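You operate a simulated robot arm through the tools that you are given. There is no shell and no other tool. Be economical: measure what you need, move in short steps, check, and stop when the job is done.

The job below is to be done with a simulated two-armed robot. You get a single attempt, and the scene is never put back.

TASK
Pick up the long white carton with one hand, pass it to the other hand and put it on the bench above the drawer. Set down upright: long white carton.

Only the result counts: the job must be done as asked and must still hold three seconds after the hand-in. Knocking over, shifting, dropping, spilling or breaking anything else fails it.

THE ROBOT
Two 7-joint arms with two-finger parallel grippers on one trunk, on a base that drives. Base frame: it is fixed to the floor where the robot stands at the start and does not move with it; the origin is under the middle of the robot, x ahead of it, y to its left, z up; the surface under the hand at the start is at about z = 700. Lengths are in mm, angles in degrees, forces in N, time in s.
The left shoulder is at the start at [20, 170, 1103], the right one opposite. With the tool pointing down near the work surface each hand reaches from about 100 to 660 mm from the robot's upright axis, wherever it stands, measured 20 degrees to its own side. Places, roughly: bench above the drawer [400, -1200, 700]. Payload 3.8 kg a hand.
The tool frame of a hand sits at the grasp point between the pads (the TCP): z along the fingers, y along the line on which they close. The tips reach 30 mm beyond it. Largest opening 110 mm; finger width 20, thickness 10; the body of the gripper, 48 by 112 mm, starts 55 mm behind the TCP.
Orientation is that of the tool frame in the base frame, as a unit quaternion [x, y, z, w]. With the fingers straight down and closing along the base's y, the tool's x points along the base's -x, its y along +y and its z along -z.

THE INTERFACE
- The arms move only by the tool servo_tool. It takes "left_motion", "right_motion" or both (then of equal length, played together; a hand with none holds still); each is a list that holds one entry, the list of rows, each a list of 7 numbers: the shift along the tool's x, y, z in units of 30 mm (1.0 is 30 mm), then the turn, a rotation vector about the tool's x, y, z in units of 6 degrees (1.0 is 6 degrees), then the closure, from 0 (fully open) to 1 (shut). In form: [[[x, y, z, ax, ay, az, fingers], ...]]. A call has 1 to 12 rows; each row shifts and turns the commanded pose from where the row before left it, along the tool's axes as they then stand. A call with a number of a shift or a turn outside -1 to 1 is refused whole. A row lasts 0.2 s, in which the tool goes at most 50 mm and 8.6 degrees; a call with a longer step from one row to the next is refused whole, and so is a gripper value outside its range. A pose out of reach is approached as far as the arm can. The call stops where the force on the tool passes 40 N (or 10 N more than at its start, if that is more) or the arm is blocked; 0.2 s more then pass. Each finger travels about 72 mm/s and halts on what it meets, pressing with about 45 N; the grip force reading is that of the motor and also rises with nothing between the fingers. The clock runs only during rows and for 0.2 s after the last one: add rows that do not move to give the fingers time. The reply holds the time, the measured pose of the TCP, the force on the tool along the base axes, the opening and the grip force, in the units named above and with some noise, with the torque about the TCP (base axes, N m) and any sound that the robot's microphone picked up.
- Cameras (640 x 400 px; columns grow to the right, rows downward): "scene" is now at [106.1, -11, 1249.2]; the picture's right is [-0.13, -0.99, 0.00], its down [-0.63, 0.08, -0.77] and it looks along [0.77, -0.10, -0.63] (base axes); focal length 286 px, centre (320, 200). "left" rides on the left gripper at [72, -17, -103] in its tool frame; the picture's right is [0.23, 0.97, 0.00], its down [-0.76, 0.18, -0.62] and it looks along [-0.61, 0.14, 0.78] (tool axes); focal length 222 px, centre (320, 200). "right" rides on the right gripper at [72, 17, -103] in its tool frame; the picture's right is [-0.23, 0.97, 0.00], its down [-0.76, -0.18, -0.62] and it looks along [-0.61, -0.14, 0.78] (tool axes); focal length 222 px, centre (320, 200). There is no depth. A picture from a camera that has moved, and an enlarged one, comes with that camera's place and axes in the base frame and with its lens.
- get_image(camera): a new picture of that camera. No time passes.
- raise_lower(by): slides the trunk up (or, below 0, down) by that many mm; the arms and the scene camera ride with it, the base frame stays. It gives what a move gives, with no picture.
- steer(legs): drives the robot by 1 to 6 legs, each [ahead, turn to the left] in mm and degrees, along the robot's own axes; the way and the turn of a leg run together, so that a leg with both is an arc; at most 1500 mm and 180 degrees a leg. The arms and the cameras ride along, it lands a little off, and it stops where it bumps. It gives what a move gives.
- pan_tilt(pan, tilt): turns the head with the scene camera to pan (to the left, within 80 degrees either way) and tilt (down, from -29 to 69), counted from straight ahead of the robot. It gives what a move gives.
- inspect(camera, box): a new picture of the part [left, top, right, bottom] of that camera's present view, enlarged. No time passes.
- job_done(): hands the job in; it is judged then, once.

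Work in short steps. Places have to be worked out from the pictures, the camera data and where the tool is seen: move nearer, look again, correct. Check each grasp and each placing, and mend what went wrong. You have 120 turns and 92 pictures in all, those below and enlarged ones among them. Open the grippers and draw the arms clear of the work before you hand the job in, unless the task says otherwise; then end with one line.

The tools are called after ">>>" as name(argument=value, ...) on one line, values as JSON. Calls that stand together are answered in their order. servo_tool: Moves the arms, as the interface text tells. Its arguments: {"type":"object","properties":{"left_motion":{"type":"array"},"right_motion":{"type":"array"}},"required":[]} The other tools are called the same way: raise_lower (by) slides the trunk up or down; steer (legs) drives the base; pan_tilt (pan, tilt) turns the head that bears the scene camera; get_image (camera) takes a picture; inspect (camera, box) takes an enlarged picture of a part of a camera's view; job_done () hands the job in.

At the start:

```text
time_s: 0.0
left_ee_pos: [541.4, 221.6, 950.2]
left_tool_rot: [0.0, 1.0, 0.0, 0.0]
left_force: [0.7, 0.8, 0.1]
left_moment: [-0.03, 0.0, 0.0]
left_width: 110.2
left_finger_force: 0.2
right_ee_pos: [460.5, -214.7, 959.1]
right_tool_rot: [0.0, 1.0, -0.001, 0.0]
right_force: [-0.4, -0.3, -0.5]
right_moment: [0.01, 0.01, -0.03]
right_width: 110.1
right_finger_force: 0.1
trunk travel left (down, up): [-200.0, 370.0]
robot x, y, heading: [3.1, 0.1, -0.2]
head pan, tilt: [-7.2, 39.4]
```

scene: 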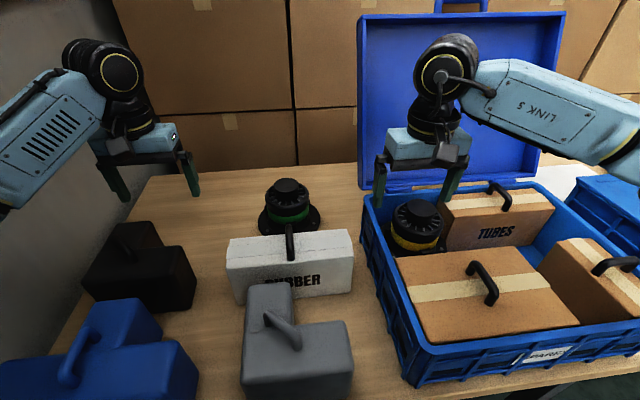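
right: 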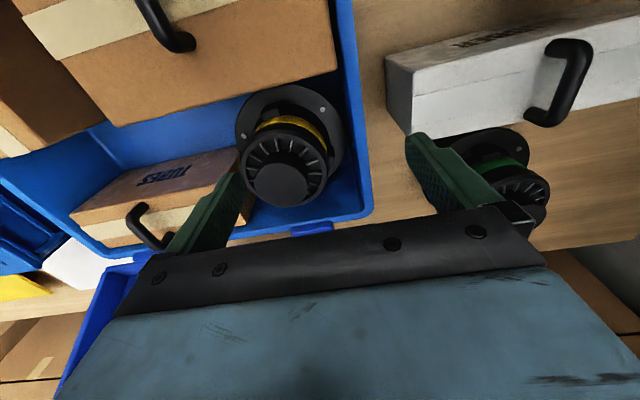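
left: 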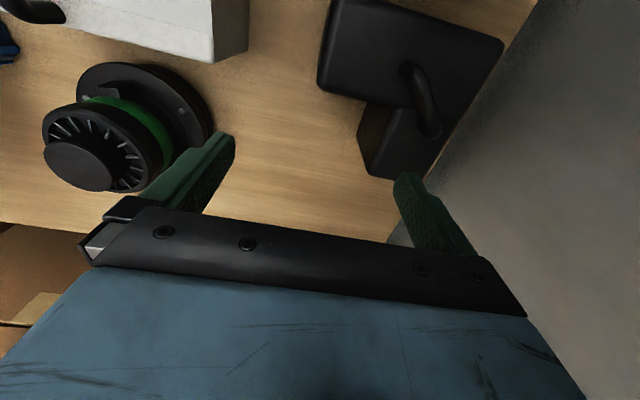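

I'll enlarge the scene around the white carton to see its geometry and handle.

>>> inspect(camera="scene", box=[200, 160, 400, 320])

>>> inspect(camera="right", box=[360, 0, 640, 200])

>>> pan_tilt(pan=-70, tilt=30)

>>> get_image(camera="scene")

```text
2.50 times, centred on (300, 240) of scene
camera zoom: at [106.1, -11.0, 1249.2], right [-0.13, -0.99, 0.0], down [-0.63, 0.08, -0.77], along [0.77, -0.1, -0.63], focal length 714 px, centre (370, 100)
```

zoom: 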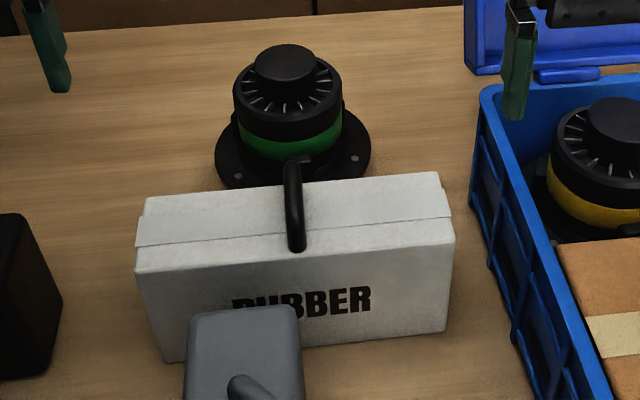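

```text
2.00 times, centred on (500, 100) of right
camera zoom: at [389.3, -197.3, 1062.1], right [0.23, 0.97, 0.0], down [0.76, -0.18, 0.62], along [0.61, -0.14, -0.78], focal length 444 px, centre (-40, 400)
```

zoom: 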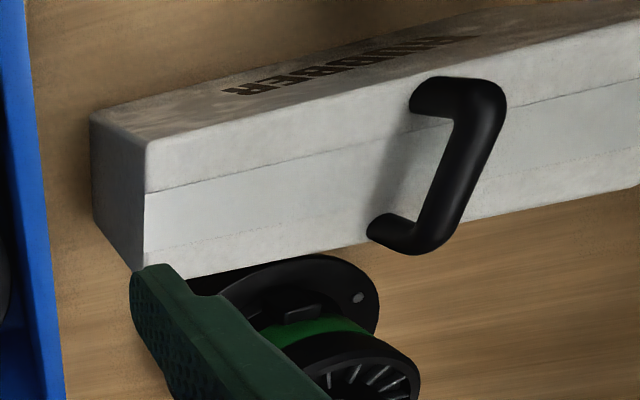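

```text
time_s: 1.3
left_ee_pos: [541.4, 222.1, 951.0]
left_tool_rot: [0.0, 1.0, -0.001, 0.001]
left_force: [-0.5, -0.4, -0.3]
left_moment: [0.05, 0.03, -0.02]
left_width: 110.1
left_finger_force: 0.0
right_ee_pos: [460.1, -214.4, 959.7]
right_tool_rot: [0.001, 1.0, 0.0, 0.001]
right_force: [-0.3, 0.4, -0.1]
right_moment: [0.02, 0.01, 0.0]
right_width: 110.2
right_finger_force: 0.0
trunk travel left (down, up): [-200.0, 370.0]
robot x, y, heading: [-0.3, 0.8, -0.1]
head pan, tilt: [-70.0, 30.0]
```

```text
86 pictures are left
camera scene: at [52.4, -85.3, 1263.7], right [-0.94, -0.34, 0.0], down [-0.17, 0.47, -0.87], along [0.3, -0.81, -0.5], focal length 286 px, centre (320, 200)
```

scene: 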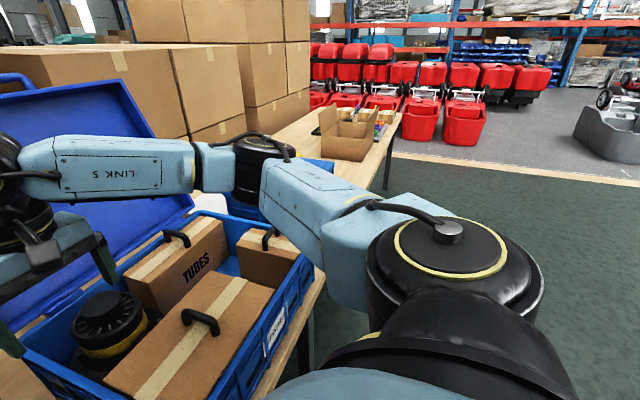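

Carton estimated: x 451–528, y −124..119, z 700–821, handle bar along x on top at y≈0. Now I look at the target area in enlargement.

>>> inspect(camera="scene", box=[260, 80, 420, 200])

>>> get_image(camera="left")

```text
3.33 times, centred on (340, 140) of scene
camera zoom: at [52.4, -85.3, 1263.7], right [-0.94, -0.34, 0.0], down [-0.17, 0.47, -0.87], along [0.3, -0.81, -0.5], focal length 952 px, centre (253, 400)
```

zoom: 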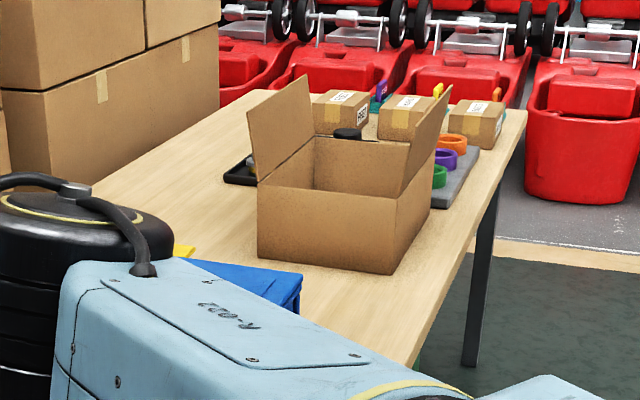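

```text
84 pictures are left
camera left: at [469.4, 204.6, 1055.0], right [-0.23, 0.97, 0.0], down [0.76, 0.18, 0.62], along [0.61, 0.14, -0.78], focal length 222 px, centre (320, 200)
```

left: 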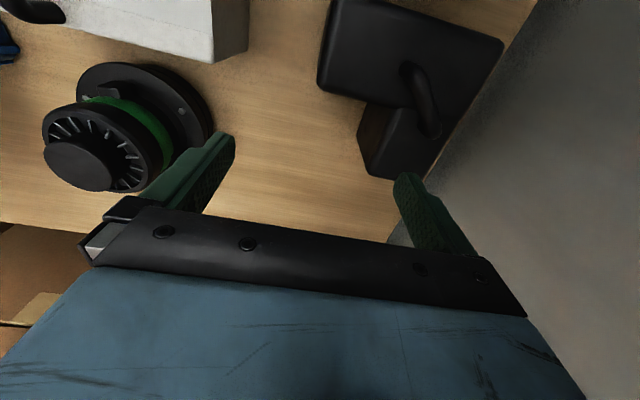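

The grey block crowds the carton's front-left, so the right hand will grip the body from above at y≈−65 (closing across the thickness). Left will later take the handle tilted. First move the right hand above and yaw it 90°.

>>> servo_tool(right_motion=[[[-0.2, 1, 0, 0, 0, -1, 0], [-0.1, 1, 0, 0, 0, 0, 0], [-0.1, 1, 0, 0, 0, 0, 0], [-0.3, 1, 0, 0, 0, 0, 0], [-0.3, 0.8, 0, 0, 0, 0, 0], [0, 0, 0, 0, 0, -1, 0], [0, 0, 0, 0, 0, -1, 0], [0, 0, 0, 0, 0, -1, 0], [0, 0, 0, 0, 0, -1, 0], [0, 0, 0, 0, 0, -1, 0], [0, 0, 0, 0, 0, -1, 0], [0, 0, 0, 0, 0, -1, 0]]])

>>> servo_tool(right_motion=[[[0, 0, 0, 0, 0, -1, 0], [0, 0, 0, 0, 0, -1, 0], [0, 0, 0, 0, 0, -1, 0], [0, 0, 0, 0, 0, -1, 0], [0, 0, 0, 0, 0, -1, 0], [0, 0, 0, 0, 0, -1, 0], [0, 0, 0, 0, 0, -1, 0], [0, 0, 0, 0, 0, 0, 0]]])

>>> pan_tilt(pan=-7, tilt=45)

>>> get_image(camera="scene")

>>> get_image(camera="right")

```text
time_s: 3.9
left_ee_pos: [541.6, 221.9, 951.5]
left_tool_rot: [0.0, 1.0, -0.001, 0.0]
left_force: [0.6, -0.2, 0.3]
left_moment: [-0.01, 0.0, 0.01]
left_width: 110.0
left_finger_force: 0.2
right_ee_pos: [479.4, -68.4, 959.2]
right_tool_rot: [-0.407, 0.913, 0.001, 0.0]
right_force: [0.3, 0.1, -0.8]
right_moment: [0.03, 0.01, -0.02]
right_width: 110.2
right_finger_force: 0.1
trunk travel left (down, up): [-200.0, 370.0]
robot x, y, heading: [-0.8, -3.8, 0.1]
head pan, tilt: [-70.0, 30.0]
```

```text
time_s: 5.7
left_ee_pos: [541.5, 220.9, 950.6]
left_tool_rot: [0.0, 1.0, -0.001, 0.0]
left_force: [0.6, 0.0, 0.2]
left_moment: [0.01, 0.01, 0.01]
left_width: 109.7
left_finger_force: 0.2
right_ee_pos: [480.0, -67.9, 958.6]
right_tool_rot: [-0.477, 0.879, 0.0, 0.0]
right_force: [0.4, -0.2, -0.4]
right_moment: [-0.01, 0.02, -0.01]
right_width: 110.0
right_finger_force: 0.1
right hand out of reach, approached as far as the arm can: row 2, 3, 4, 5, 6, 7
trunk travel left (down, up): [-200.0, 370.0]
robot x, y, heading: [-3.9, -0.2, 0.0]
head pan, tilt: [-70.0, 30.0]
```

```text
time_s: 7.1
left_ee_pos: [541.1, 221.8, 950.4]
left_tool_rot: [0.0, 1.0, 0.0, 0.001]
left_force: [-0.9, 0.5, 0.0]
left_moment: [-0.01, -0.02, 0.03]
left_width: 109.8
left_finger_force: 0.1
right_ee_pos: [479.2, -68.2, 959.3]
right_tool_rot: [-0.477, 0.879, 0.0, 0.0]
right_force: [-0.1, 0.4, 0.2]
right_moment: [0.0, 0.0, 0.01]
right_width: 110.1
right_finger_force: 0.1
trunk travel left (down, up): [-200.0, 370.0]
robot x, y, heading: [0.5, 2.2, 0.1]
head pan, tilt: [-7.0, 45.0]
```

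```text
83 pictures are left
camera scene: at [102.1, -10.3, 1241.1], right [-0.12, -0.99, 0.0], down [-0.7, 0.09, -0.71], along [0.7, -0.09, -0.71], focal length 286 px, centre (320, 200)
```

scene: 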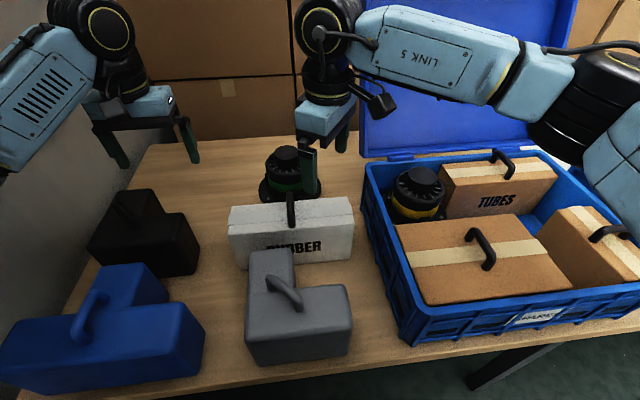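

```text
82 pictures are left
camera right: at [426.1, -120.0, 1062.1], right [-0.69, 0.72, 0.0], down [0.56, 0.54, 0.62], along [0.45, 0.43, -0.78], focal length 222 px, centre (320, 200)
```

right: 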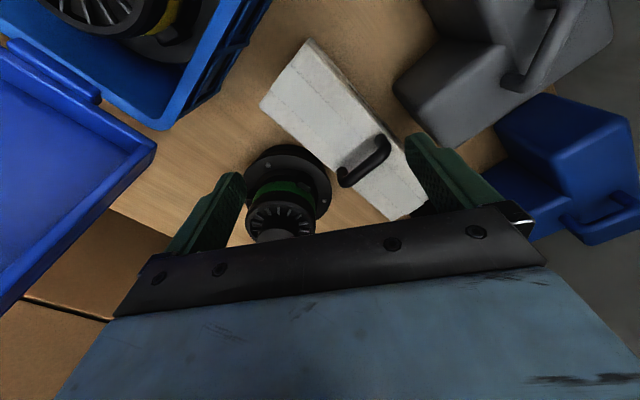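

The right wrist stops at 57° of outward yaw, so I change plan: left picks the handle from above (default yaw), and right takes the carton's right end in the air with the camera inward. I turn the right wrist back first, and move it aside.

>>> servo_tool(right_motion=[[[0, 0, -1, 0, 0, 1, 0], [0, 0, -1, 0, 0, 1, 0], [0, 0, -1, 0, 0, 1, 0], [0, 0, 0, 0, 0, 1, 0], [0, 0, 0, 0, 0, 1, 0], [0, 0, 0, 0, 0, 1, 0], [0, 0, 0, 0, 0, 1, 0], [0, 0, 0, 0, 0, 1, 0], [0, 0, 0, 0, 0, 1, 0], [0, 0, 0, 0, 0, 0, 0]]])

```text
time_s: 9.3
left_ee_pos: [541.5, 222.0, 950.7]
left_tool_rot: [0.0, 1.0, 0.0, 0.001]
left_force: [0.9, -0.4, 0.2]
left_moment: [0.01, 0.03, -0.01]
left_width: 110.3
left_finger_force: 0.0
right_ee_pos: [479.8, -68.4, 1048.9]
right_tool_rot: [-0.025, 1.0, 0.0, 0.0]
right_force: [0.3, 0.8, -0.3]
right_moment: [-0.02, -0.05, 0.01]
right_width: 110.1
right_finger_force: 0.1
trunk travel left (down, up): [-200.0, 370.0]
robot x, y, heading: [-2.7, 0.9, 0.1]
head pan, tilt: [-7.0, 45.0]
```

Right is back at ~3° yaw. Now move it aside to y≈−280 and then yaw the other way to test that range.

>>> servo_tool(right_motion=[[[0, -1, 0, 0, 0, 0.5, 0], [0, -1, 0, 0, 0, 0, 0], [0, -1, 0, 0, 0, 0, 0], [0, -1, 0, 0, 0, 0, 0], [0, -1, 0, 0, 0, 0, 0], [0, -1, 0, 0, 0, 0, 0], [0, -1, 0, 0, 0, 0, 0], [0, 0, 0, 0, 0, 1, 0], [0, 0, 0, 0, 0, 1, 0], [0, 0, 0, 0, 0, 1, 0], [0, 0, 0, 0, 0, 1, 0], [0, 0, 0, 0, 0, 1, 0]]])

>>> servo_tool(right_motion=[[[0, 0, 0, 0, 0, 1, 0], [0, 0, 0, 0, 0, 1, 0], [0, 0, 0, 0, 0, 1, 0], [0, 0, 0, 0, 0, 1, 0], [0, 0, 0, 0, 0, 1, 0], [0, 0, 0, 0, 0, 1, 0], [0, 0, 0, 0, 0, 1, 0], [0, 0, 0, 0, 0, 1, 0], [0, 0, 0, 0, 0, 1, 0], [0, 0, 0, 0, 0, 1, 0], [0, 0, 0, 0, 0, 0, 0]]])

```text
time_s: 11.9
left_ee_pos: [540.8, 221.8, 950.9]
left_tool_rot: [0.0, 1.0, 0.001, 0.0]
left_force: [0.2, -0.2, -0.2]
left_moment: [-0.02, 0.02, 0.0]
left_width: 109.9
left_finger_force: 0.2
right_ee_pos: [480.6, -277.7, 1048.4]
right_tool_rot: [0.26, 0.966, 0.0, 0.0]
right_force: [-0.5, 0.2, -0.1]
right_moment: [0.01, 0.0, -0.01]
right_width: 109.8
right_finger_force: 0.0
trunk travel left (down, up): [-200.0, 370.0]
robot x, y, heading: [2.4, 1.5, -0.3]
head pan, tilt: [-7.0, 45.0]
```

```text
time_s: 14.3
left_ee_pos: [541.0, 221.0, 951.3]
left_tool_rot: [0.0, 1.0, -0.001, 0.0]
left_force: [0.4, 0.0, 0.1]
left_moment: [-0.03, -0.02, 0.03]
left_width: 110.1
left_finger_force: 0.0
right_ee_pos: [482.4, -278.0, 1050.0]
right_tool_rot: [0.707, 0.707, -0.001, 0.0]
right_force: [-0.9, 0.8, -0.5]
right_moment: [0.01, 0.01, -0.03]
right_width: 110.2
right_finger_force: 0.0
trunk travel left (down, up): [-200.0, 370.0]
robot x, y, heading: [-2.5, 1.2, -0.0]
head pan, tilt: [-7.0, 45.0]
```

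Right reaches that yaw. Now the left hand moves above the handle at about (488, −1).

>>> servo_tool(left_motion=[[[0.2, -0.925, 0, 0, 0, 0, 0], [0.2, -0.925, 0, 0, 0, 0, 0], [0.23, -0.925, 0, 0, 0, 0, 0], [0.23, -0.925, 0, 0, 0, 0, 0], [0.23, -0.925, 0, 0, 0, 0, 0], [0.23, -0.925, 0, 0, 0, 0, 0], [0.23, -0.925, 0, 0, 0, 0, 0], [0.22, -0.925, 0, 0, 0, 0, 0], [0, 0, 0, 0, 0, 0, 0.3]]])

>>> get_image(camera="left")

>>> get_image(camera="scene")

```text
time_s: 16.3
left_ee_pos: [488.3, 0.0, 950.5]
left_tool_rot: [0.0, 1.0, 0.0, -0.001]
left_force: [0.2, 0.1, 0.5]
left_moment: [0.0, 0.0, -0.02]
left_width: 77.1
left_finger_force: 0.1
right_ee_pos: [481.2, -278.4, 1050.1]
right_tool_rot: [0.707, 0.707, -0.001, 0.0]
right_force: [0.2, -0.4, -0.1]
right_moment: [0.02, 0.0, -0.02]
right_width: 110.0
right_finger_force: 0.0
trunk travel left (down, up): [-200.0, 370.0]
robot x, y, heading: [-0.3, 4.0, -0.1]
head pan, tilt: [-7.0, 45.0]
```

```text
81 pictures are left
camera left: at [416.5, -17.5, 1055.0], right [-0.23, 0.97, 0.0], down [0.76, 0.18, 0.62], along [0.61, 0.14, -0.78], focal length 222 px, centre (320, 200)
```

left: 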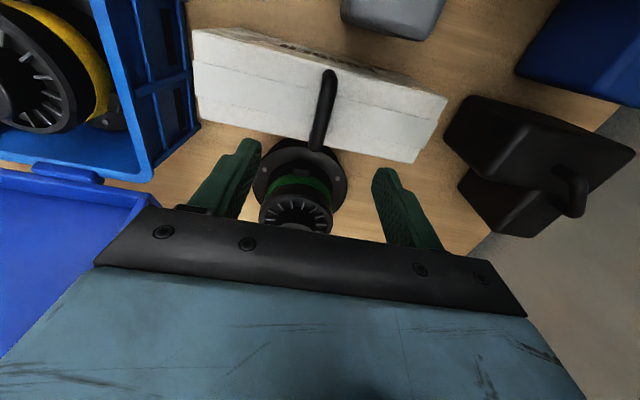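

```text
80 pictures are left
camera scene: at [102.1, -10.0, 1241.1], right [-0.12, -0.99, 0.0], down [-0.7, 0.09, -0.71], along [0.7, -0.09, -0.71], focal length 286 px, centre (320, 200)
```

scene: 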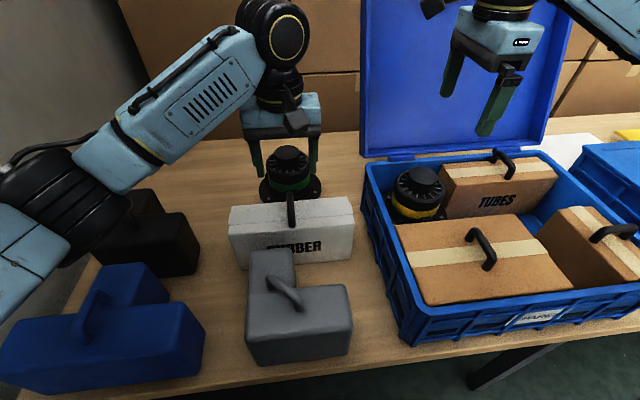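

The handle lies between the fingers in y (≈−2). I lower by 45 mm and look again to fix x and bar height.

>>> servo_tool(left_motion=[[[0, 0, 1, 0, 0, 0, 0.3], [0, -0.05, 0.5, 0, 0, 0, 0.3], [0, 0, 0, 0, 0, 0, 0.3]]])

>>> inspect(camera="left", box=[200, 0, 440, 240])

>>> inspect(camera="scene", box=[220, 90, 380, 270])

```text
time_s: 17.1
left_ee_pos: [488.3, -1.0, 905.3]
left_tool_rot: [0.0, 1.0, -0.001, 0.0]
left_force: [-0.2, -0.3, 0.2]
left_moment: [0.01, -0.04, 0.0]
left_width: 77.0
left_finger_force: 0.0
right_ee_pos: [481.4, -277.9, 1049.5]
right_tool_rot: [0.707, 0.707, 0.0, 0.0]
right_force: [0.3, 0.5, -0.6]
right_moment: [0.02, -0.04, -0.02]
right_width: 110.1
right_finger_force: 0.1
trunk travel left (down, up): [-200.0, 370.0]
robot x, y, heading: [2.1, 1.4, -0.2]
head pan, tilt: [-7.0, 45.0]
```

```text
1.67 times, centred on (320, 120) of left
camera zoom: at [416.0, -19.2, 1010.3], right [-0.23, 0.97, 0.0], down [0.76, 0.18, 0.62], along [0.61, 0.14, -0.78], focal length 370 px, centre (320, 333)
```

zoom: 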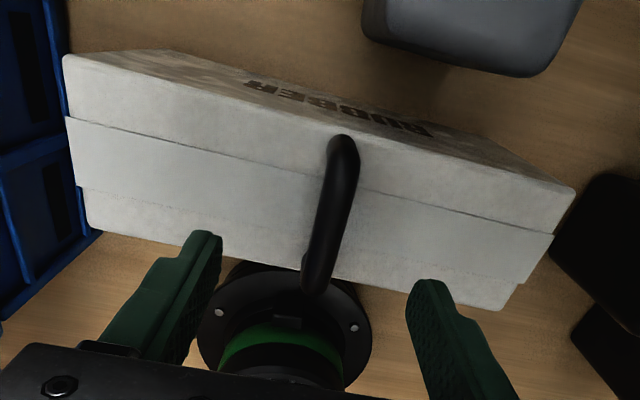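

```text
2.22 times, centred on (300, 180) of scene
camera zoom: at [102.1, -10.2, 1241.1], right [-0.12, -0.99, 0.0], down [-0.7, 0.09, -0.71], along [0.7, -0.09, -0.71], focal length 634 px, centre (364, 244)
```

zoom: 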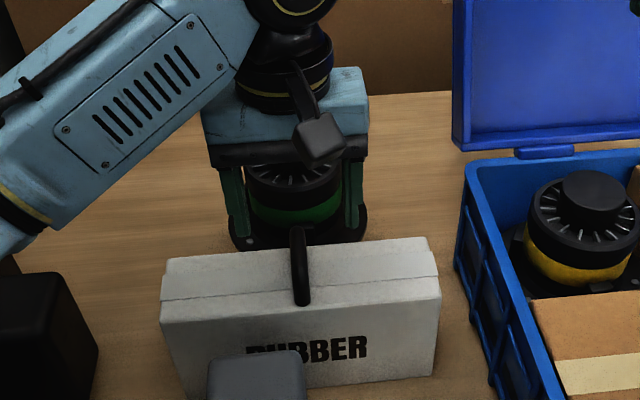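

Bar centre is about (482, −1) with top near z≈858. I shift 6 mm toward the robot, go down to z≈861 and close on the bar.

>>> servo_tool(left_motion=[[[0.2, 0, 0.5, 0, 0, 0, 0.3], [0, 0, 0.5, 0, 0, 0, 0.3], [0, 0, 0.45, 0, 0, 0, 0.3], [0, 0, 0, 0, 0, 0, 0.3]]])

>>> inspect(camera="left", box=[200, 0, 440, 240])

>>> inspect(camera="scene", box=[220, 90, 380, 270])

```text
time_s: 18.1
left_ee_pos: [481.8, -1.1, 863.0]
left_tool_rot: [0.0, 1.0, 0.0, 0.0]
left_force: [-0.1, 0.8, -0.4]
left_moment: [0.01, -0.01, -0.03]
left_width: 77.0
left_finger_force: 0.1
right_ee_pos: [481.1, -279.2, 1048.8]
right_tool_rot: [0.707, 0.708, 0.0, -0.001]
right_force: [-0.5, 0.2, 0.6]
right_moment: [0.0, 0.02, -0.01]
right_width: 110.3
right_finger_force: 0.1
trunk travel left (down, up): [-200.0, 370.0]
robot x, y, heading: [2.9, 1.5, -0.0]
head pan, tilt: [-7.0, 45.0]
```

```text
1.67 times, centred on (320, 120) of left
camera zoom: at [410.2, -19.1, 966.7], right [-0.23, 0.97, 0.0], down [0.76, 0.18, 0.62], along [0.61, 0.14, -0.78], focal length 370 px, centre (320, 333)
```

zoom: 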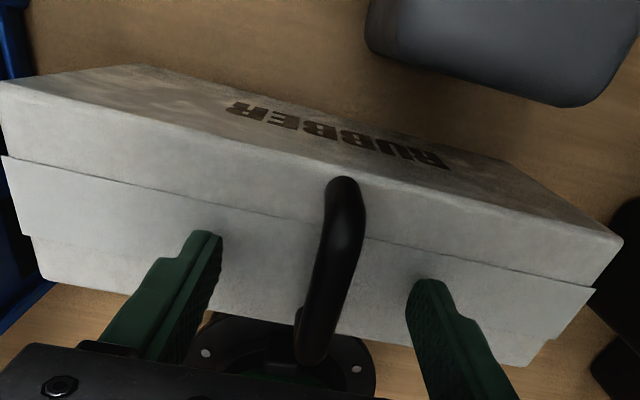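

```text
2.22 times, centred on (300, 180) of scene
camera zoom: at [102.1, -10.2, 1241.1], right [-0.12, -0.99, 0.0], down [-0.7, 0.09, -0.71], along [0.7, -0.09, -0.71], focal length 634 px, centre (364, 244)
```

zoom: 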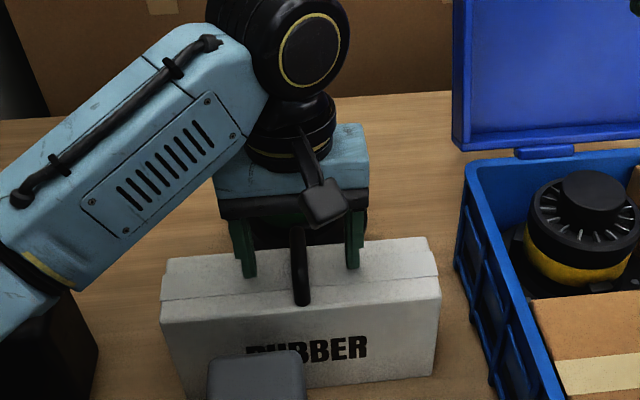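

Fingers straddle the bar properly. Lower 4 mm and close.

>>> servo_tool(left_motion=[[[0, 0, 0.13, 0, 0, 0, 0.3], [0, 0, 0, 0, 0, 0, 1], [0, 0, 0, 0, 0, 0, 1], [0, 0, 0, 0, 0, 0, 1], [0, 0, 0, 0, 0, 0, 1]]])

```text
time_s: 19.3
left_ee_pos: [483.1, -2.0, 859.8]
left_tool_rot: [0.0, 1.0, -0.001, 0.0]
left_force: [1.0, 0.7, -0.1]
left_moment: [0.0, -0.05, 0.03]
left_width: 13.3
left_finger_force: 44.8
right_ee_pos: [480.5, -278.2, 1049.8]
right_tool_rot: [0.707, 0.707, 0.001, 0.0]
right_force: [0.3, -0.2, -0.2]
right_moment: [0.01, 0.02, -0.02]
right_width: 110.3
right_finger_force: 0.0
trunk travel left (down, up): [-200.0, 370.0]
robot x, y, heading: [0.9, -1.3, -0.0]
head pan, tilt: [-7.0, 45.0]
```

Gripped the 13 mm bar. I lift 30 mm gently and read the weight.

>>> servo_tool(left_motion=[[[0, 0, -0.2, 0, 0, 0, 1], [0, 0, -0.3, 0, 0, 0, 1], [0, 0, -0.5, 0, 0, 0, 1], [0, 0, 0, 0, 0, 0, 1], [0, 0, 0, 0, 0, 0, 1]]])

>>> get_image(camera="scene")

```text
time_s: 20.5
left_ee_pos: [480.9, -0.7, 888.6]
left_tool_rot: [0.001, 1.0, 0.0, 0.0]
left_force: [-0.4, 0.4, -3.8]
left_moment: [-0.03, -0.02, 0.01]
left_width: 13.3
left_finger_force: 45.1
right_ee_pos: [480.8, -279.2, 1049.5]
right_tool_rot: [0.707, 0.707, 0.0, -0.001]
right_force: [-0.4, -0.8, -1.0]
right_moment: [-0.04, -0.05, 0.0]
right_width: 110.2
right_finger_force: 0.0
trunk travel left (down, up): [-200.0, 370.0]
robot x, y, heading: [-0.3, -3.8, 0.2]
head pan, tilt: [-7.0, 45.0]
```

```text
75 pictures are left
camera scene: at [102.3, -10.2, 1241.0], right [-0.12, -0.99, 0.0], down [-0.7, 0.09, -0.71], along [0.7, -0.09, -0.71], focal length 286 px, centre (320, 200)
```

scene: 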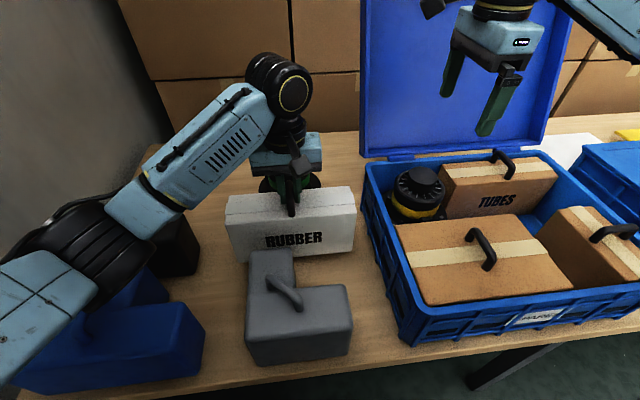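

It weighs only ~0.4 kg, so an end grip by the right hand is safe. I lift the carton to TCP z≈1060 and tilt the right hand 45° so it points down and toward the carton's end.

>>> servo_tool(left_motion=[[[0, 0, -0.6, 0, 0, 0, 1], [0, 0, -0.6, 0, 0, 0, 1], [0, 0, -0.6, 0, 0, 0, 1], [0, 0, -0.6, 0, 0, 0, 1], [0, 0, -0.6, 0, 0, 0, 1], [0, 0, -0.6, 0, 0, 0, 1], [0, 0, -0.6, 0, 0, 0, 1], [0, 0, -0.6, 0, 0, 0, 1], [0, 0, -0.6, 0, 0, 0, 1], [0, 0, -0.3, 0, 0, 0, 1], [0, 0, 0, 0, 0, 0, 1]]], right_motion=[[[0, 0, 0, 0, 0, 0, 0], [0, 0, 0, 0, 1, 0, 0], [0, 0, 0, 0, 1, 0, 0], [0, 0, 0, 0, 1, 0, 0], [0, 0, 0, 0, 1, 0, 0], [0, 0, 0, 0, 1, 0, 0], [0, 0, 0, 0, 1, 0, 0], [0, 0, 0, 0, 1, 0, 0], [0, 0, 0, 0, 0.5, 0, 0], [0, 0, 0, 0, 0, 0, 0], [0, 0, 0, 0, 0, 0, 0]]])

>>> get_image(camera="scene")

>>> get_image(camera="right")

```text
time_s: 22.9
left_ee_pos: [482.8, -1.9, 1058.8]
left_tool_rot: [0.001, 1.0, 0.001, 0.0]
left_force: [0.3, 1.1, -3.2]
left_moment: [0.0, 0.05, -0.03]
left_width: 13.4
left_finger_force: 44.7
right_ee_pos: [481.1, -278.9, 1047.6]
right_tool_rot: [0.654, 0.652, 0.272, -0.27]
right_force: [0.0, -0.5, -0.4]
right_moment: [-0.03, -0.01, -0.01]
right_width: 109.7
right_finger_force: 0.1
trunk travel left (down, up): [-200.0, 370.0]
robot x, y, heading: [-2.1, -1.5, -0.1]
head pan, tilt: [-7.0, 45.0]
```

```text
74 pictures are left
camera scene: at [102.4, -10.2, 1241.0], right [-0.12, -0.99, 0.0], down [-0.7, 0.09, -0.71], along [0.7, -0.09, -0.71], focal length 286 px, centre (320, 200)
```

scene: 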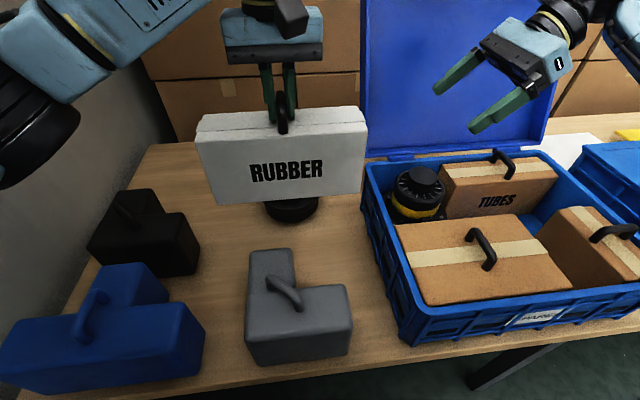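

```text
73 pictures are left
camera right: at [498.4, -300.6, 1172.8], right [0.97, -0.16, -0.16], down [-0.18, -0.98, -0.1], along [-0.14, 0.12, -0.98], focal length 222 px, centre (320, 200)
```

right: 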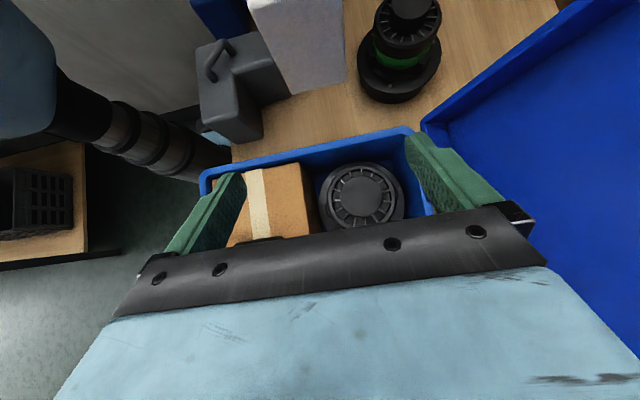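

Carton hangs level. I bring the right hand to a pre-grasp point (487, −160, 1066) along its 45° axis.

>>> servo_tool(right_motion=[[[0.8, 0.05, 0.59, 0, 0, 0, 0], [0.8, 0.05, 0.59, 0, 0, 0, 0], [0.8, 0.05, 0.59, 0, 0, 0, 0], [0.8, 0.05, 0.59, 0, 0, 0, 0], [0, 0, 0, 0, 0, 0, 0]]])

>>> get_image(camera="scene")

>>> get_image(camera="right")

```text
time_s: 24.1
left_ee_pos: [482.2, -1.7, 1058.5]
left_tool_rot: [0.0, 1.0, 0.0, 0.0]
left_force: [-0.3, -0.4, -3.7]
left_moment: [-0.01, 0.03, -0.02]
left_width: 13.5
left_finger_force: 44.7
right_ee_pos: [486.3, -160.1, 1065.5]
right_tool_rot: [0.654, 0.652, 0.271, -0.27]
right_force: [0.6, -0.2, 0.2]
right_moment: [0.0, -0.02, 0.0]
right_width: 109.9
right_finger_force: 0.0
trunk travel left (down, up): [-200.0, 370.0]
robot x, y, heading: [2.1, 0.2, 0.0]
head pan, tilt: [-7.0, 45.0]
```

```text
72 pictures are left
camera scene: at [102.3, -10.4, 1241.0], right [-0.12, -0.99, 0.0], down [-0.7, 0.09, -0.71], along [0.7, -0.09, -0.71], focal length 286 px, centre (320, 200)
```

scene: 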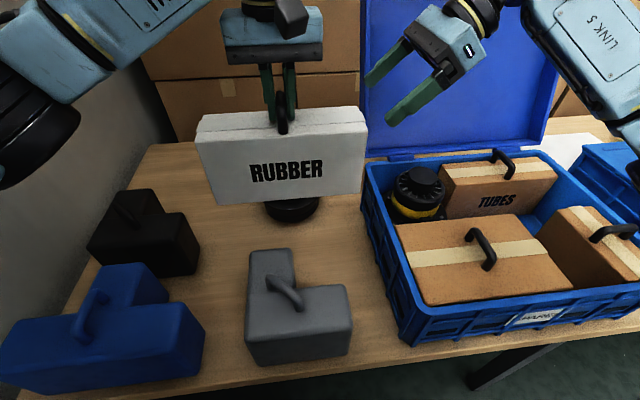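

```text
71 pictures are left
camera right: at [504.0, -182.3, 1189.8], right [0.97, -0.16, -0.16], down [-0.18, -0.98, -0.1], along [-0.14, 0.12, -0.98], focal length 222 px, centre (320, 200)
```

right: 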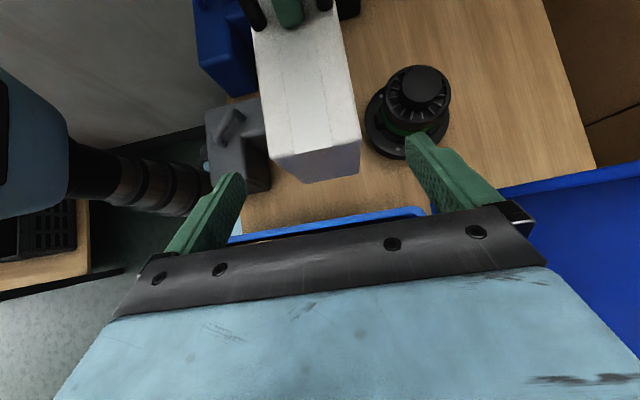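

Carton end edge seen: x≈445–518 (centre ~483), y≈−120, top ~1021. I advance 75 mm along the tool axis with a 3 mm x correction, then look.

>>> servo_tool(right_motion=[[[0, -0.1, 0.5, 0, 0, 0, 0], [0, 0, 0.5, 0, 0, 0, 0], [0, 0, 0.5, 0, 0, 0, 0], [0, 0, 0.5, 0, 0, 0, 0], [0, 0, 0.5, 0, 0, 0, 0], [0, 0, 0, 0, 0, 0, 0]]])

>>> get_image(camera="scene")

>>> get_image(camera="right")

```text
time_s: 25.5
left_ee_pos: [482.9, -2.0, 1059.3]
left_tool_rot: [0.0, 1.0, 0.001, -0.001]
left_force: [0.3, -0.2, -3.4]
left_moment: [0.0, 0.01, 0.0]
left_width: 13.6
left_finger_force: 44.9
right_ee_pos: [483.8, -107.0, 1012.9]
right_tool_rot: [0.654, 0.653, 0.271, -0.271]
right_force: [-0.5, 0.1, 0.6]
right_moment: [0.01, -0.02, 0.0]
right_width: 110.2
right_finger_force: 0.1
trunk travel left (down, up): [-200.0, 370.0]
robot x, y, heading: [0.1, -3.9, -0.3]
head pan, tilt: [-7.0, 45.0]
```

```text
70 pictures are left
camera scene: at [102.3, -10.3, 1241.0], right [-0.12, -0.99, 0.0], down [-0.7, 0.09, -0.71], along [0.7, -0.09, -0.71], focal length 286 px, centre (320, 200)
```

scene: 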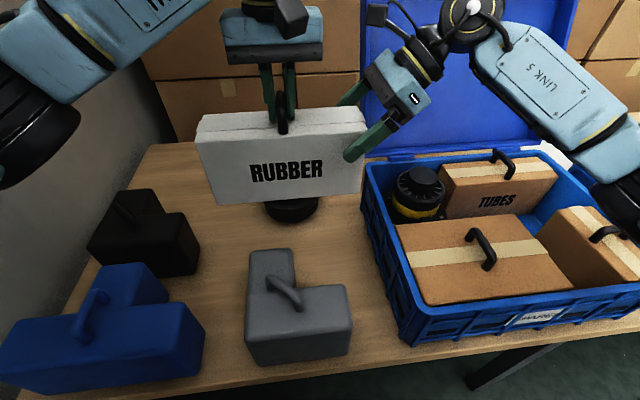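

```text
69 pictures are left
camera right: at [501.5, -129.0, 1137.3], right [0.97, -0.16, -0.16], down [-0.18, -0.98, -0.1], along [-0.14, 0.12, -0.98], focal length 222 px, centre (320, 200)
```

right: 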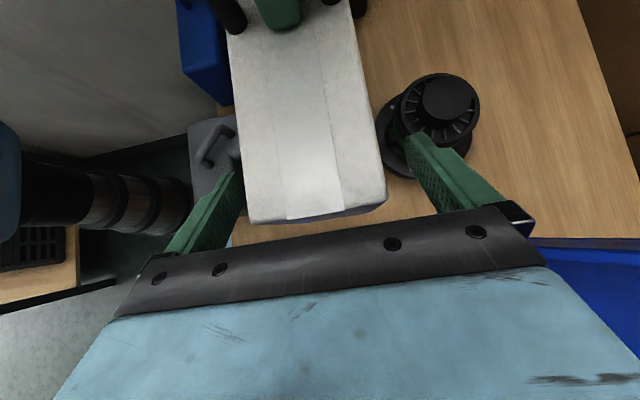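

Fingers straddle the carton; centre is ~2 mm toward the robot. Advance the remaining ~30 mm, then close.

>>> servo_tool(right_motion=[[[0, -0.07, 0.5, 0, 0, 0, 0], [0, 0, 0.5, 0, 0, 0, 0], [0, 0, 0, 0, 0, 0, 0]]])

>>> get_image(camera="right")

>>> get_image(camera="scene")

```text
time_s: 26.3
left_ee_pos: [482.9, -2.2, 1059.4]
left_tool_rot: [-0.001, 1.0, 0.0, 0.0]
left_force: [-0.8, 1.0, -2.8]
left_moment: [0.05, 0.0, -0.04]
left_width: 13.6
left_finger_force: 44.8
right_ee_pos: [481.8, -85.2, 993.0]
right_tool_rot: [0.654, 0.652, 0.271, -0.27]
right_force: [-0.5, 0.0, 0.4]
right_moment: [0.0, 0.0, -0.01]
right_width: 109.8
right_finger_force: 0.0
trunk travel left (down, up): [-200.0, 370.0]
robot x, y, heading: [-5.4, 2.7, -0.1]
head pan, tilt: [-7.0, 45.0]
```

```text
68 pictures are left
camera right: at [499.6, -107.8, 1116.7], right [0.97, -0.16, -0.16], down [-0.18, -0.98, -0.1], along [-0.14, 0.12, -0.98], focal length 222 px, centre (320, 200)
```

right: 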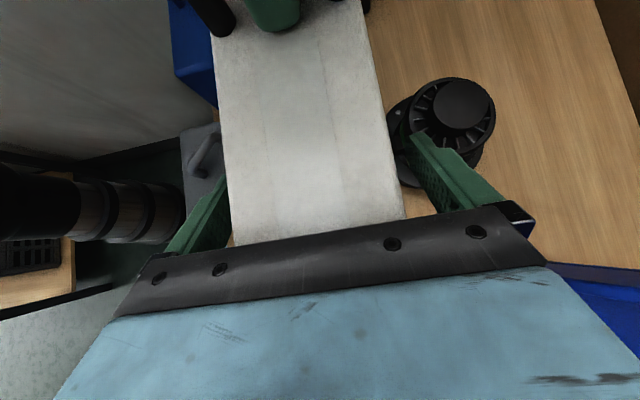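

```text
67 pictures are left
camera scene: at [102.3, -10.3, 1241.0], right [-0.12, -0.99, 0.0], down [-0.7, 0.09, -0.71], along [0.7, -0.09, -0.71], focal length 286 px, centre (320, 200)
```

scene: 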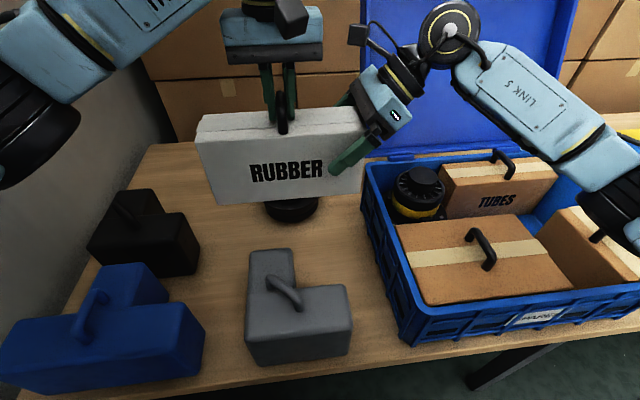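

Position is right. Close the right hand on the carton.

>>> servo_tool(right_motion=[[[0, 0, 0, 0, 0, 0, 0.25], [0, 0, 0, 0, 0, 0, 0.35], [0, 0, 0, 0, 0, 0, 1], [0, 0, 0, 0, 0, 0, 1], [0, 0, 0, 0, 0, 0, 1]]])

>>> get_image(camera="right")

```text
time_s: 27.5
left_ee_pos: [482.5, -1.5, 1059.9]
left_tool_rot: [0.0, 1.0, 0.0, 0.001]
left_force: [5.2, 0.5, -3.1]
left_moment: [0.0, -0.44, -0.03]
left_width: 13.3
left_finger_force: 44.8
right_ee_pos: [481.9, -84.5, 993.0]
right_tool_rot: [0.653, 0.653, 0.27, -0.271]
right_force: [-4.8, 0.3, 0.1]
right_moment: [0.02, 0.21, 0.45]
right_width: 75.6
right_finger_force: 45.2
trunk travel left (down, up): [-200.0, 370.0]
robot x, y, heading: [0.6, -0.6, 0.2]
head pan, tilt: [-7.0, 45.0]
```

```text
66 pictures are left
camera right: at [499.4, -107.7, 1116.8], right [0.97, -0.16, -0.16], down [-0.18, -0.98, -0.1], along [-0.14, 0.12, -0.98], focal length 222 px, centre (320, 200)
```

right: 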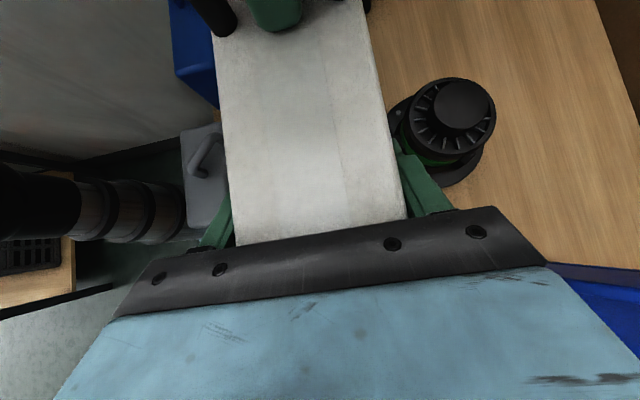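

Both hands hold (right width 75.6 mm). Left opens and then lifts straight off the handle.

>>> servo_tool(left_motion=[[[0, 0, 0, 0, 0, 0, 0.8], [0, 0, 0, 0, 0, 0, 0.6], [0, 0, 0, 0, 0, 0, 0.5], [0, 0, 0, 0, 0, 0, 0.5]]])

>>> get_image(camera="scene")

```text
time_s: 28.5
left_ee_pos: [482.3, -2.0, 1058.9]
left_tool_rot: [0.0, 1.0, 0.0, 0.0]
left_force: [0.1, -0.5, 0.1]
left_moment: [0.02, -0.03, 0.03]
left_width: 55.0
left_finger_force: 0.2
right_ee_pos: [482.7, -86.2, 992.3]
right_tool_rot: [0.654, 0.653, 0.271, -0.27]
right_force: [0.8, 0.4, 0.4]
right_moment: [-0.3, 0.0, -0.01]
right_width: 75.6
right_finger_force: 44.7
trunk travel left (down, up): [-200.0, 370.0]
robot x, y, heading: [0.2, 2.3, 0.0]
head pan, tilt: [-7.0, 45.0]
```

```text
65 pictures are left
camera scene: at [102.3, -10.2, 1241.0], right [-0.12, -0.99, 0.0], down [-0.7, 0.09, -0.71], along [0.7, -0.09, -0.71], focal length 286 px, centre (320, 200)
```

scene: 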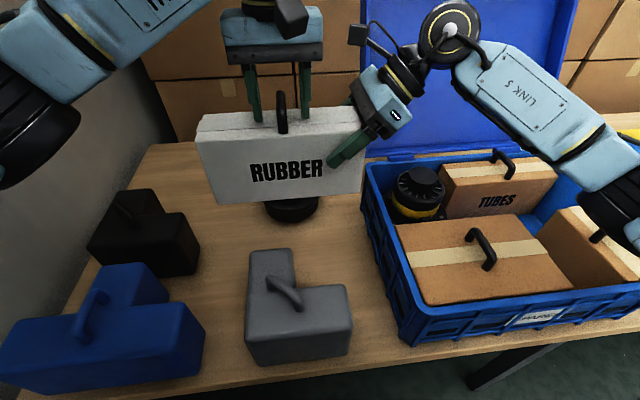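

The carton stayed level in the right hand. Now draw the left hand up and aside.

>>> servo_tool(left_motion=[[[0, 0, -1, 0, 0, 0, 0.5], [0, 0, -1, 0, 0, 0, 0.5], [0, 0, -1, 0, 0, 0, 0.5], [0, 1, -0.3, 0, 0, 0, 0.5], [0.3, 1, 0, 0, 0, 0, 0.5], [0.3, 1, 0, 0, 0, 0, 0.5], [0.5, 1, 0, 0, 0, 0, 0.5], [1, 1, 0, 0, 0, 0, 0.5], [1, 1, 0, 0, 0, 0, 0.5], [1, 1, 0, 0, 0, 0, 0.5], [1, 0, 0, 0, 0, 0, 0.5], [0, 0, 0, 0, 0, 0, 0.5]]])

>>> get_image(camera="scene")

```text
time_s: 31.3
left_ee_pos: [336.1, 182.1, 1154.7]
left_tool_rot: [0.016, 1.0, 0.016, -0.011]
left_force: [0.4, 0.7, -0.1]
left_moment: [-0.03, 0.04, -0.01]
left_width: 55.1
left_finger_force: 0.0
right_ee_pos: [488.4, -99.0, 988.6]
right_tool_rot: [0.653, 0.65, 0.273, -0.277]
right_force: [0.0, -1.3, 0.7]
right_moment: [-0.27, 0.0, 0.0]
right_width: 75.8
right_finger_force: 45.1
trunk travel left (down, up): [-200.0, 370.0]
robot x, y, heading: [-0.8, -4.1, -0.5]
head pan, tilt: [-7.0, 45.0]
stopped in row 12 (left hand): the arm was blocked; the commanded pose is now the measured one
```

```text
64 pictures are left
camera scene: at [108.9, -32.0, 1240.5], right [-0.13, -0.99, -0.01], down [-0.7, 0.1, -0.7], along [0.7, -0.08, -0.71], focal length 286 px, centre (320, 200)
```

scene: 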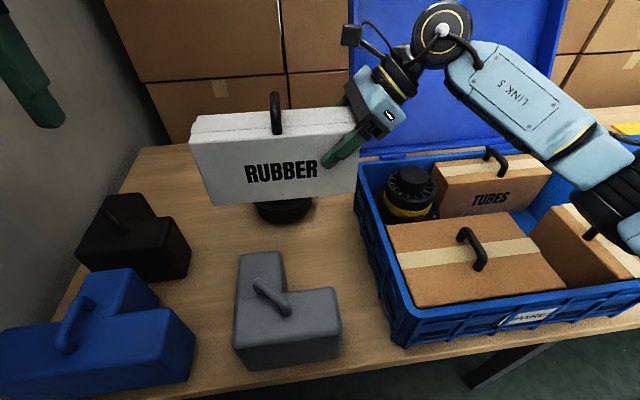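

The left elbow pressed something (probably the left wall) and pushed the trunk over. I ease the left hand back forward and inward.

>>> servo_tool(left_motion=[[[-0.8, -0.5, 0, 0, 0, 0, 0.5], [-0.8, -0.5, 0, 0, 0, 0, 0.5], [-0.8, -0.5, 0, 0, 0, 0, 0.5], [0, 0, 0, 0, 0, 0, 0.5]]])

>>> pan_tilt(pan=75, tilt=30)

>>> get_image(camera="scene")

```text
time_s: 32.3
left_ee_pos: [401.9, 155.3, 1153.0]
left_tool_rot: [0.009, 1.0, 0.004, -0.006]
left_force: [0.3, -0.2, 0.6]
left_moment: [0.04, 0.01, 0.01]
left_width: 55.2
left_finger_force: 0.0
right_ee_pos: [482.6, -85.5, 992.6]
right_tool_rot: [0.654, 0.653, 0.271, -0.27]
right_force: [0.1, 0.0, -3.2]
right_moment: [-0.29, 0.02, -0.02]
right_width: 76.0
right_finger_force: 45.1
trunk travel left (down, up): [-200.0, 370.0]
robot x, y, heading: [0.8, 2.1, -0.0]
head pan, tilt: [-7.0, 45.0]
```

```text
time_s: 33.8
left_ee_pos: [401.4, 154.9, 1152.7]
left_tool_rot: [0.01, 1.0, 0.005, -0.005]
left_force: [0.3, 0.5, 0.1]
left_moment: [-0.01, -0.01, 0.0]
left_width: 55.0
left_finger_force: 0.1
right_ee_pos: [483.5, -83.6, 992.8]
right_tool_rot: [0.654, 0.653, 0.271, -0.27]
right_force: [0.6, 0.1, -3.3]
right_moment: [-0.3, 0.02, 0.0]
right_width: 75.7
right_finger_force: 45.1
trunk travel left (down, up): [-200.0, 370.0]
robot x, y, heading: [5.1, -1.3, -0.4]
head pan, tilt: [75.0, 30.0]
```

```text
63 pictures are left
camera scene: at [46.0, 85.2, 1263.6], right [0.96, -0.26, 0.0], down [-0.13, -0.48, -0.87], along [0.23, 0.84, -0.5], focal length 286 px, centre (320, 200)
```

scene: 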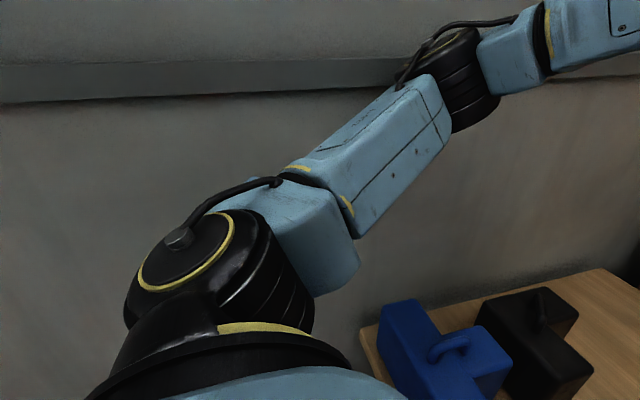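

Clear again; only the wall is on the left. Now check the right side and floor before driving.

>>> pan_tilt(pan=-80, tilt=35)

>>> get_image(camera="scene")

>>> get_image(camera="left")

```text
time_s: 36.2
left_ee_pos: [400.3, 156.0, 1153.4]
left_tool_rot: [0.009, 1.0, 0.004, -0.006]
left_force: [0.1, 0.6, 0.2]
left_moment: [-0.02, 0.02, 0.04]
left_width: 55.4
left_finger_force: 0.1
right_ee_pos: [482.7, -84.2, 992.9]
right_tool_rot: [0.653, 0.653, 0.271, -0.271]
right_force: [-0.4, -0.5, -2.4]
right_moment: [-0.3, 0.01, 0.0]
right_width: 75.8
right_finger_force: 45.5
trunk travel left (down, up): [-200.0, 370.0]
robot x, y, heading: [-0.4, -3.4, -0.3]
head pan, tilt: [-80.0, 35.0]
```

```text
62 pictures are left
camera scene: at [37.0, -88.8, 1255.9], right [-0.99, -0.17, 0.0], down [-0.1, 0.57, -0.82], along [0.14, -0.81, -0.57], focal length 286 px, centre (320, 200)
```

scene: 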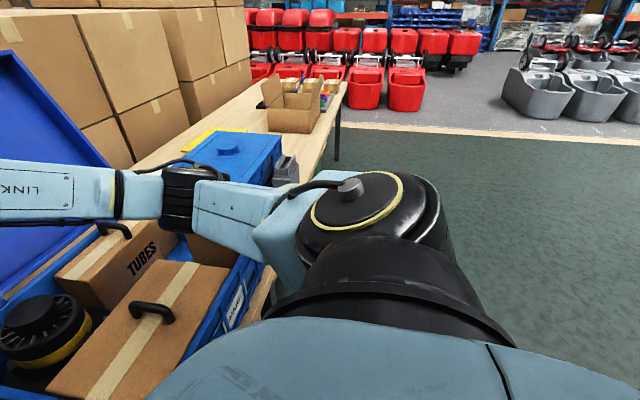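

```text
61 pictures are left
camera left: at [329.7, 138.7, 1257.7], right [-0.21, 0.98, 0.01], down [0.77, 0.16, 0.62], along [0.6, 0.14, -0.79], focal length 222 px, centre (320, 200)
```

left: 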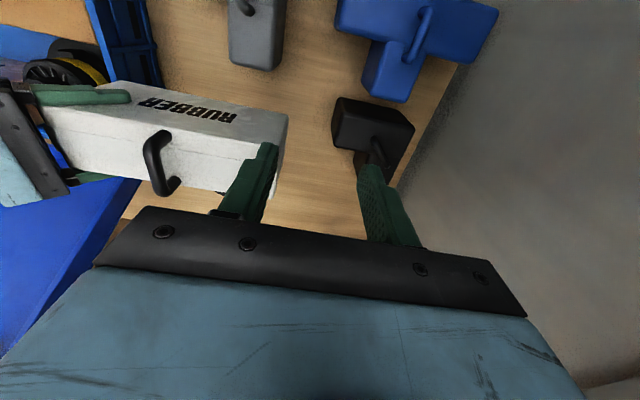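

Floor to the right is free. I raise the trunk 80 mm, back up 250 mm and turn right 90°.

>>> raise_lower(by=80)

>>> steer(legs=[[-250, 0]])

>>> steer(legs=[[0, -45]])

>>> get_image(camera="scene")

```text
time_s: 37.4
left_ee_pos: [401.0, 155.9, 1232.6]
left_tool_rot: [0.009, 1.0, 0.005, -0.006]
left_force: [-0.6, -0.1, 0.0]
left_moment: [0.02, -0.04, 0.01]
left_width: 55.4
left_finger_force: 0.1
right_ee_pos: [483.0, -86.1, 1072.9]
right_tool_rot: [0.653, 0.653, 0.271, -0.272]
right_force: [0.1, -1.1, -3.9]
right_moment: [-0.28, 0.03, 0.0]
right_width: 75.7
right_finger_force: 45.0
trunk travel left (down, up): [-280.0, 290.0]
robot x, y, heading: [5.6, -0.1, -0.1]
head pan, tilt: [-80.0, 35.0]
```

```text
time_s: 39.2
left_ee_pos: [151.7, 156.3, 1233.3]
left_tool_rot: [0.01, 1.0, 0.005, -0.006]
left_force: [-1.1, 0.0, -0.7]
left_moment: [-0.01, -0.02, -0.03]
left_width: 54.9
left_finger_force: 0.1
right_ee_pos: [233.6, -83.7, 1074.0]
right_tool_rot: [0.653, 0.653, 0.271, -0.271]
right_force: [-0.9, 0.6, -3.9]
right_moment: [-0.31, -0.03, 0.02]
right_width: 76.0
right_finger_force: 45.2
trunk travel left (down, up): [-280.0, 290.0]
robot x, y, heading: [-249.5, -2.6, 0.1]
head pan, tilt: [-80.0, 35.0]
```

```text
time_s: 41.7
left_ee_pos: [146.3, -172.8, 1233.7]
left_tool_rot: [0.391, 0.921, 0.006, -0.003]
left_force: [-0.8, -0.1, 0.0]
left_moment: [0.02, 0.0, 0.01]
left_width: 54.8
left_finger_force: 0.1
right_ee_pos: [33.7, -402.0, 1073.5]
right_tool_rot: [0.854, 0.354, 0.353, -0.146]
right_force: [-0.2, -0.7, -3.3]
right_moment: [-0.21, 0.2, -0.01]
right_width: 75.7
right_finger_force: 45.4
trunk travel left (down, up): [-280.0, 290.0]
robot x, y, heading: [-251.4, -1.5, -45.4]
head pan, tilt: [-80.0, 35.0]
```

```text
60 pictures are left
camera scene: at [-283.9, -88.1, 1335.8], right [-0.82, 0.58, 0.0], down [0.33, 0.47, -0.82], along [-0.47, -0.67, -0.57], focal length 286 px, centre (320, 200)
```

scene: 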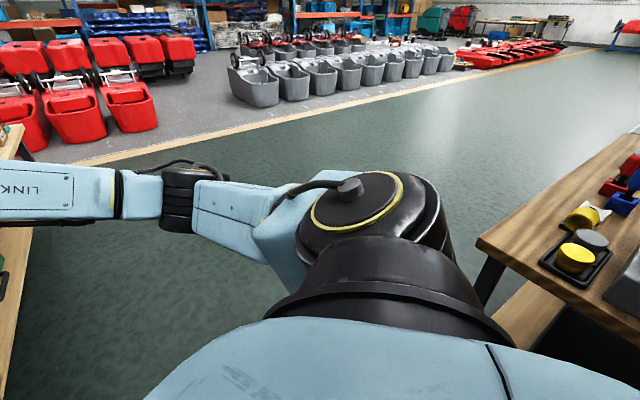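

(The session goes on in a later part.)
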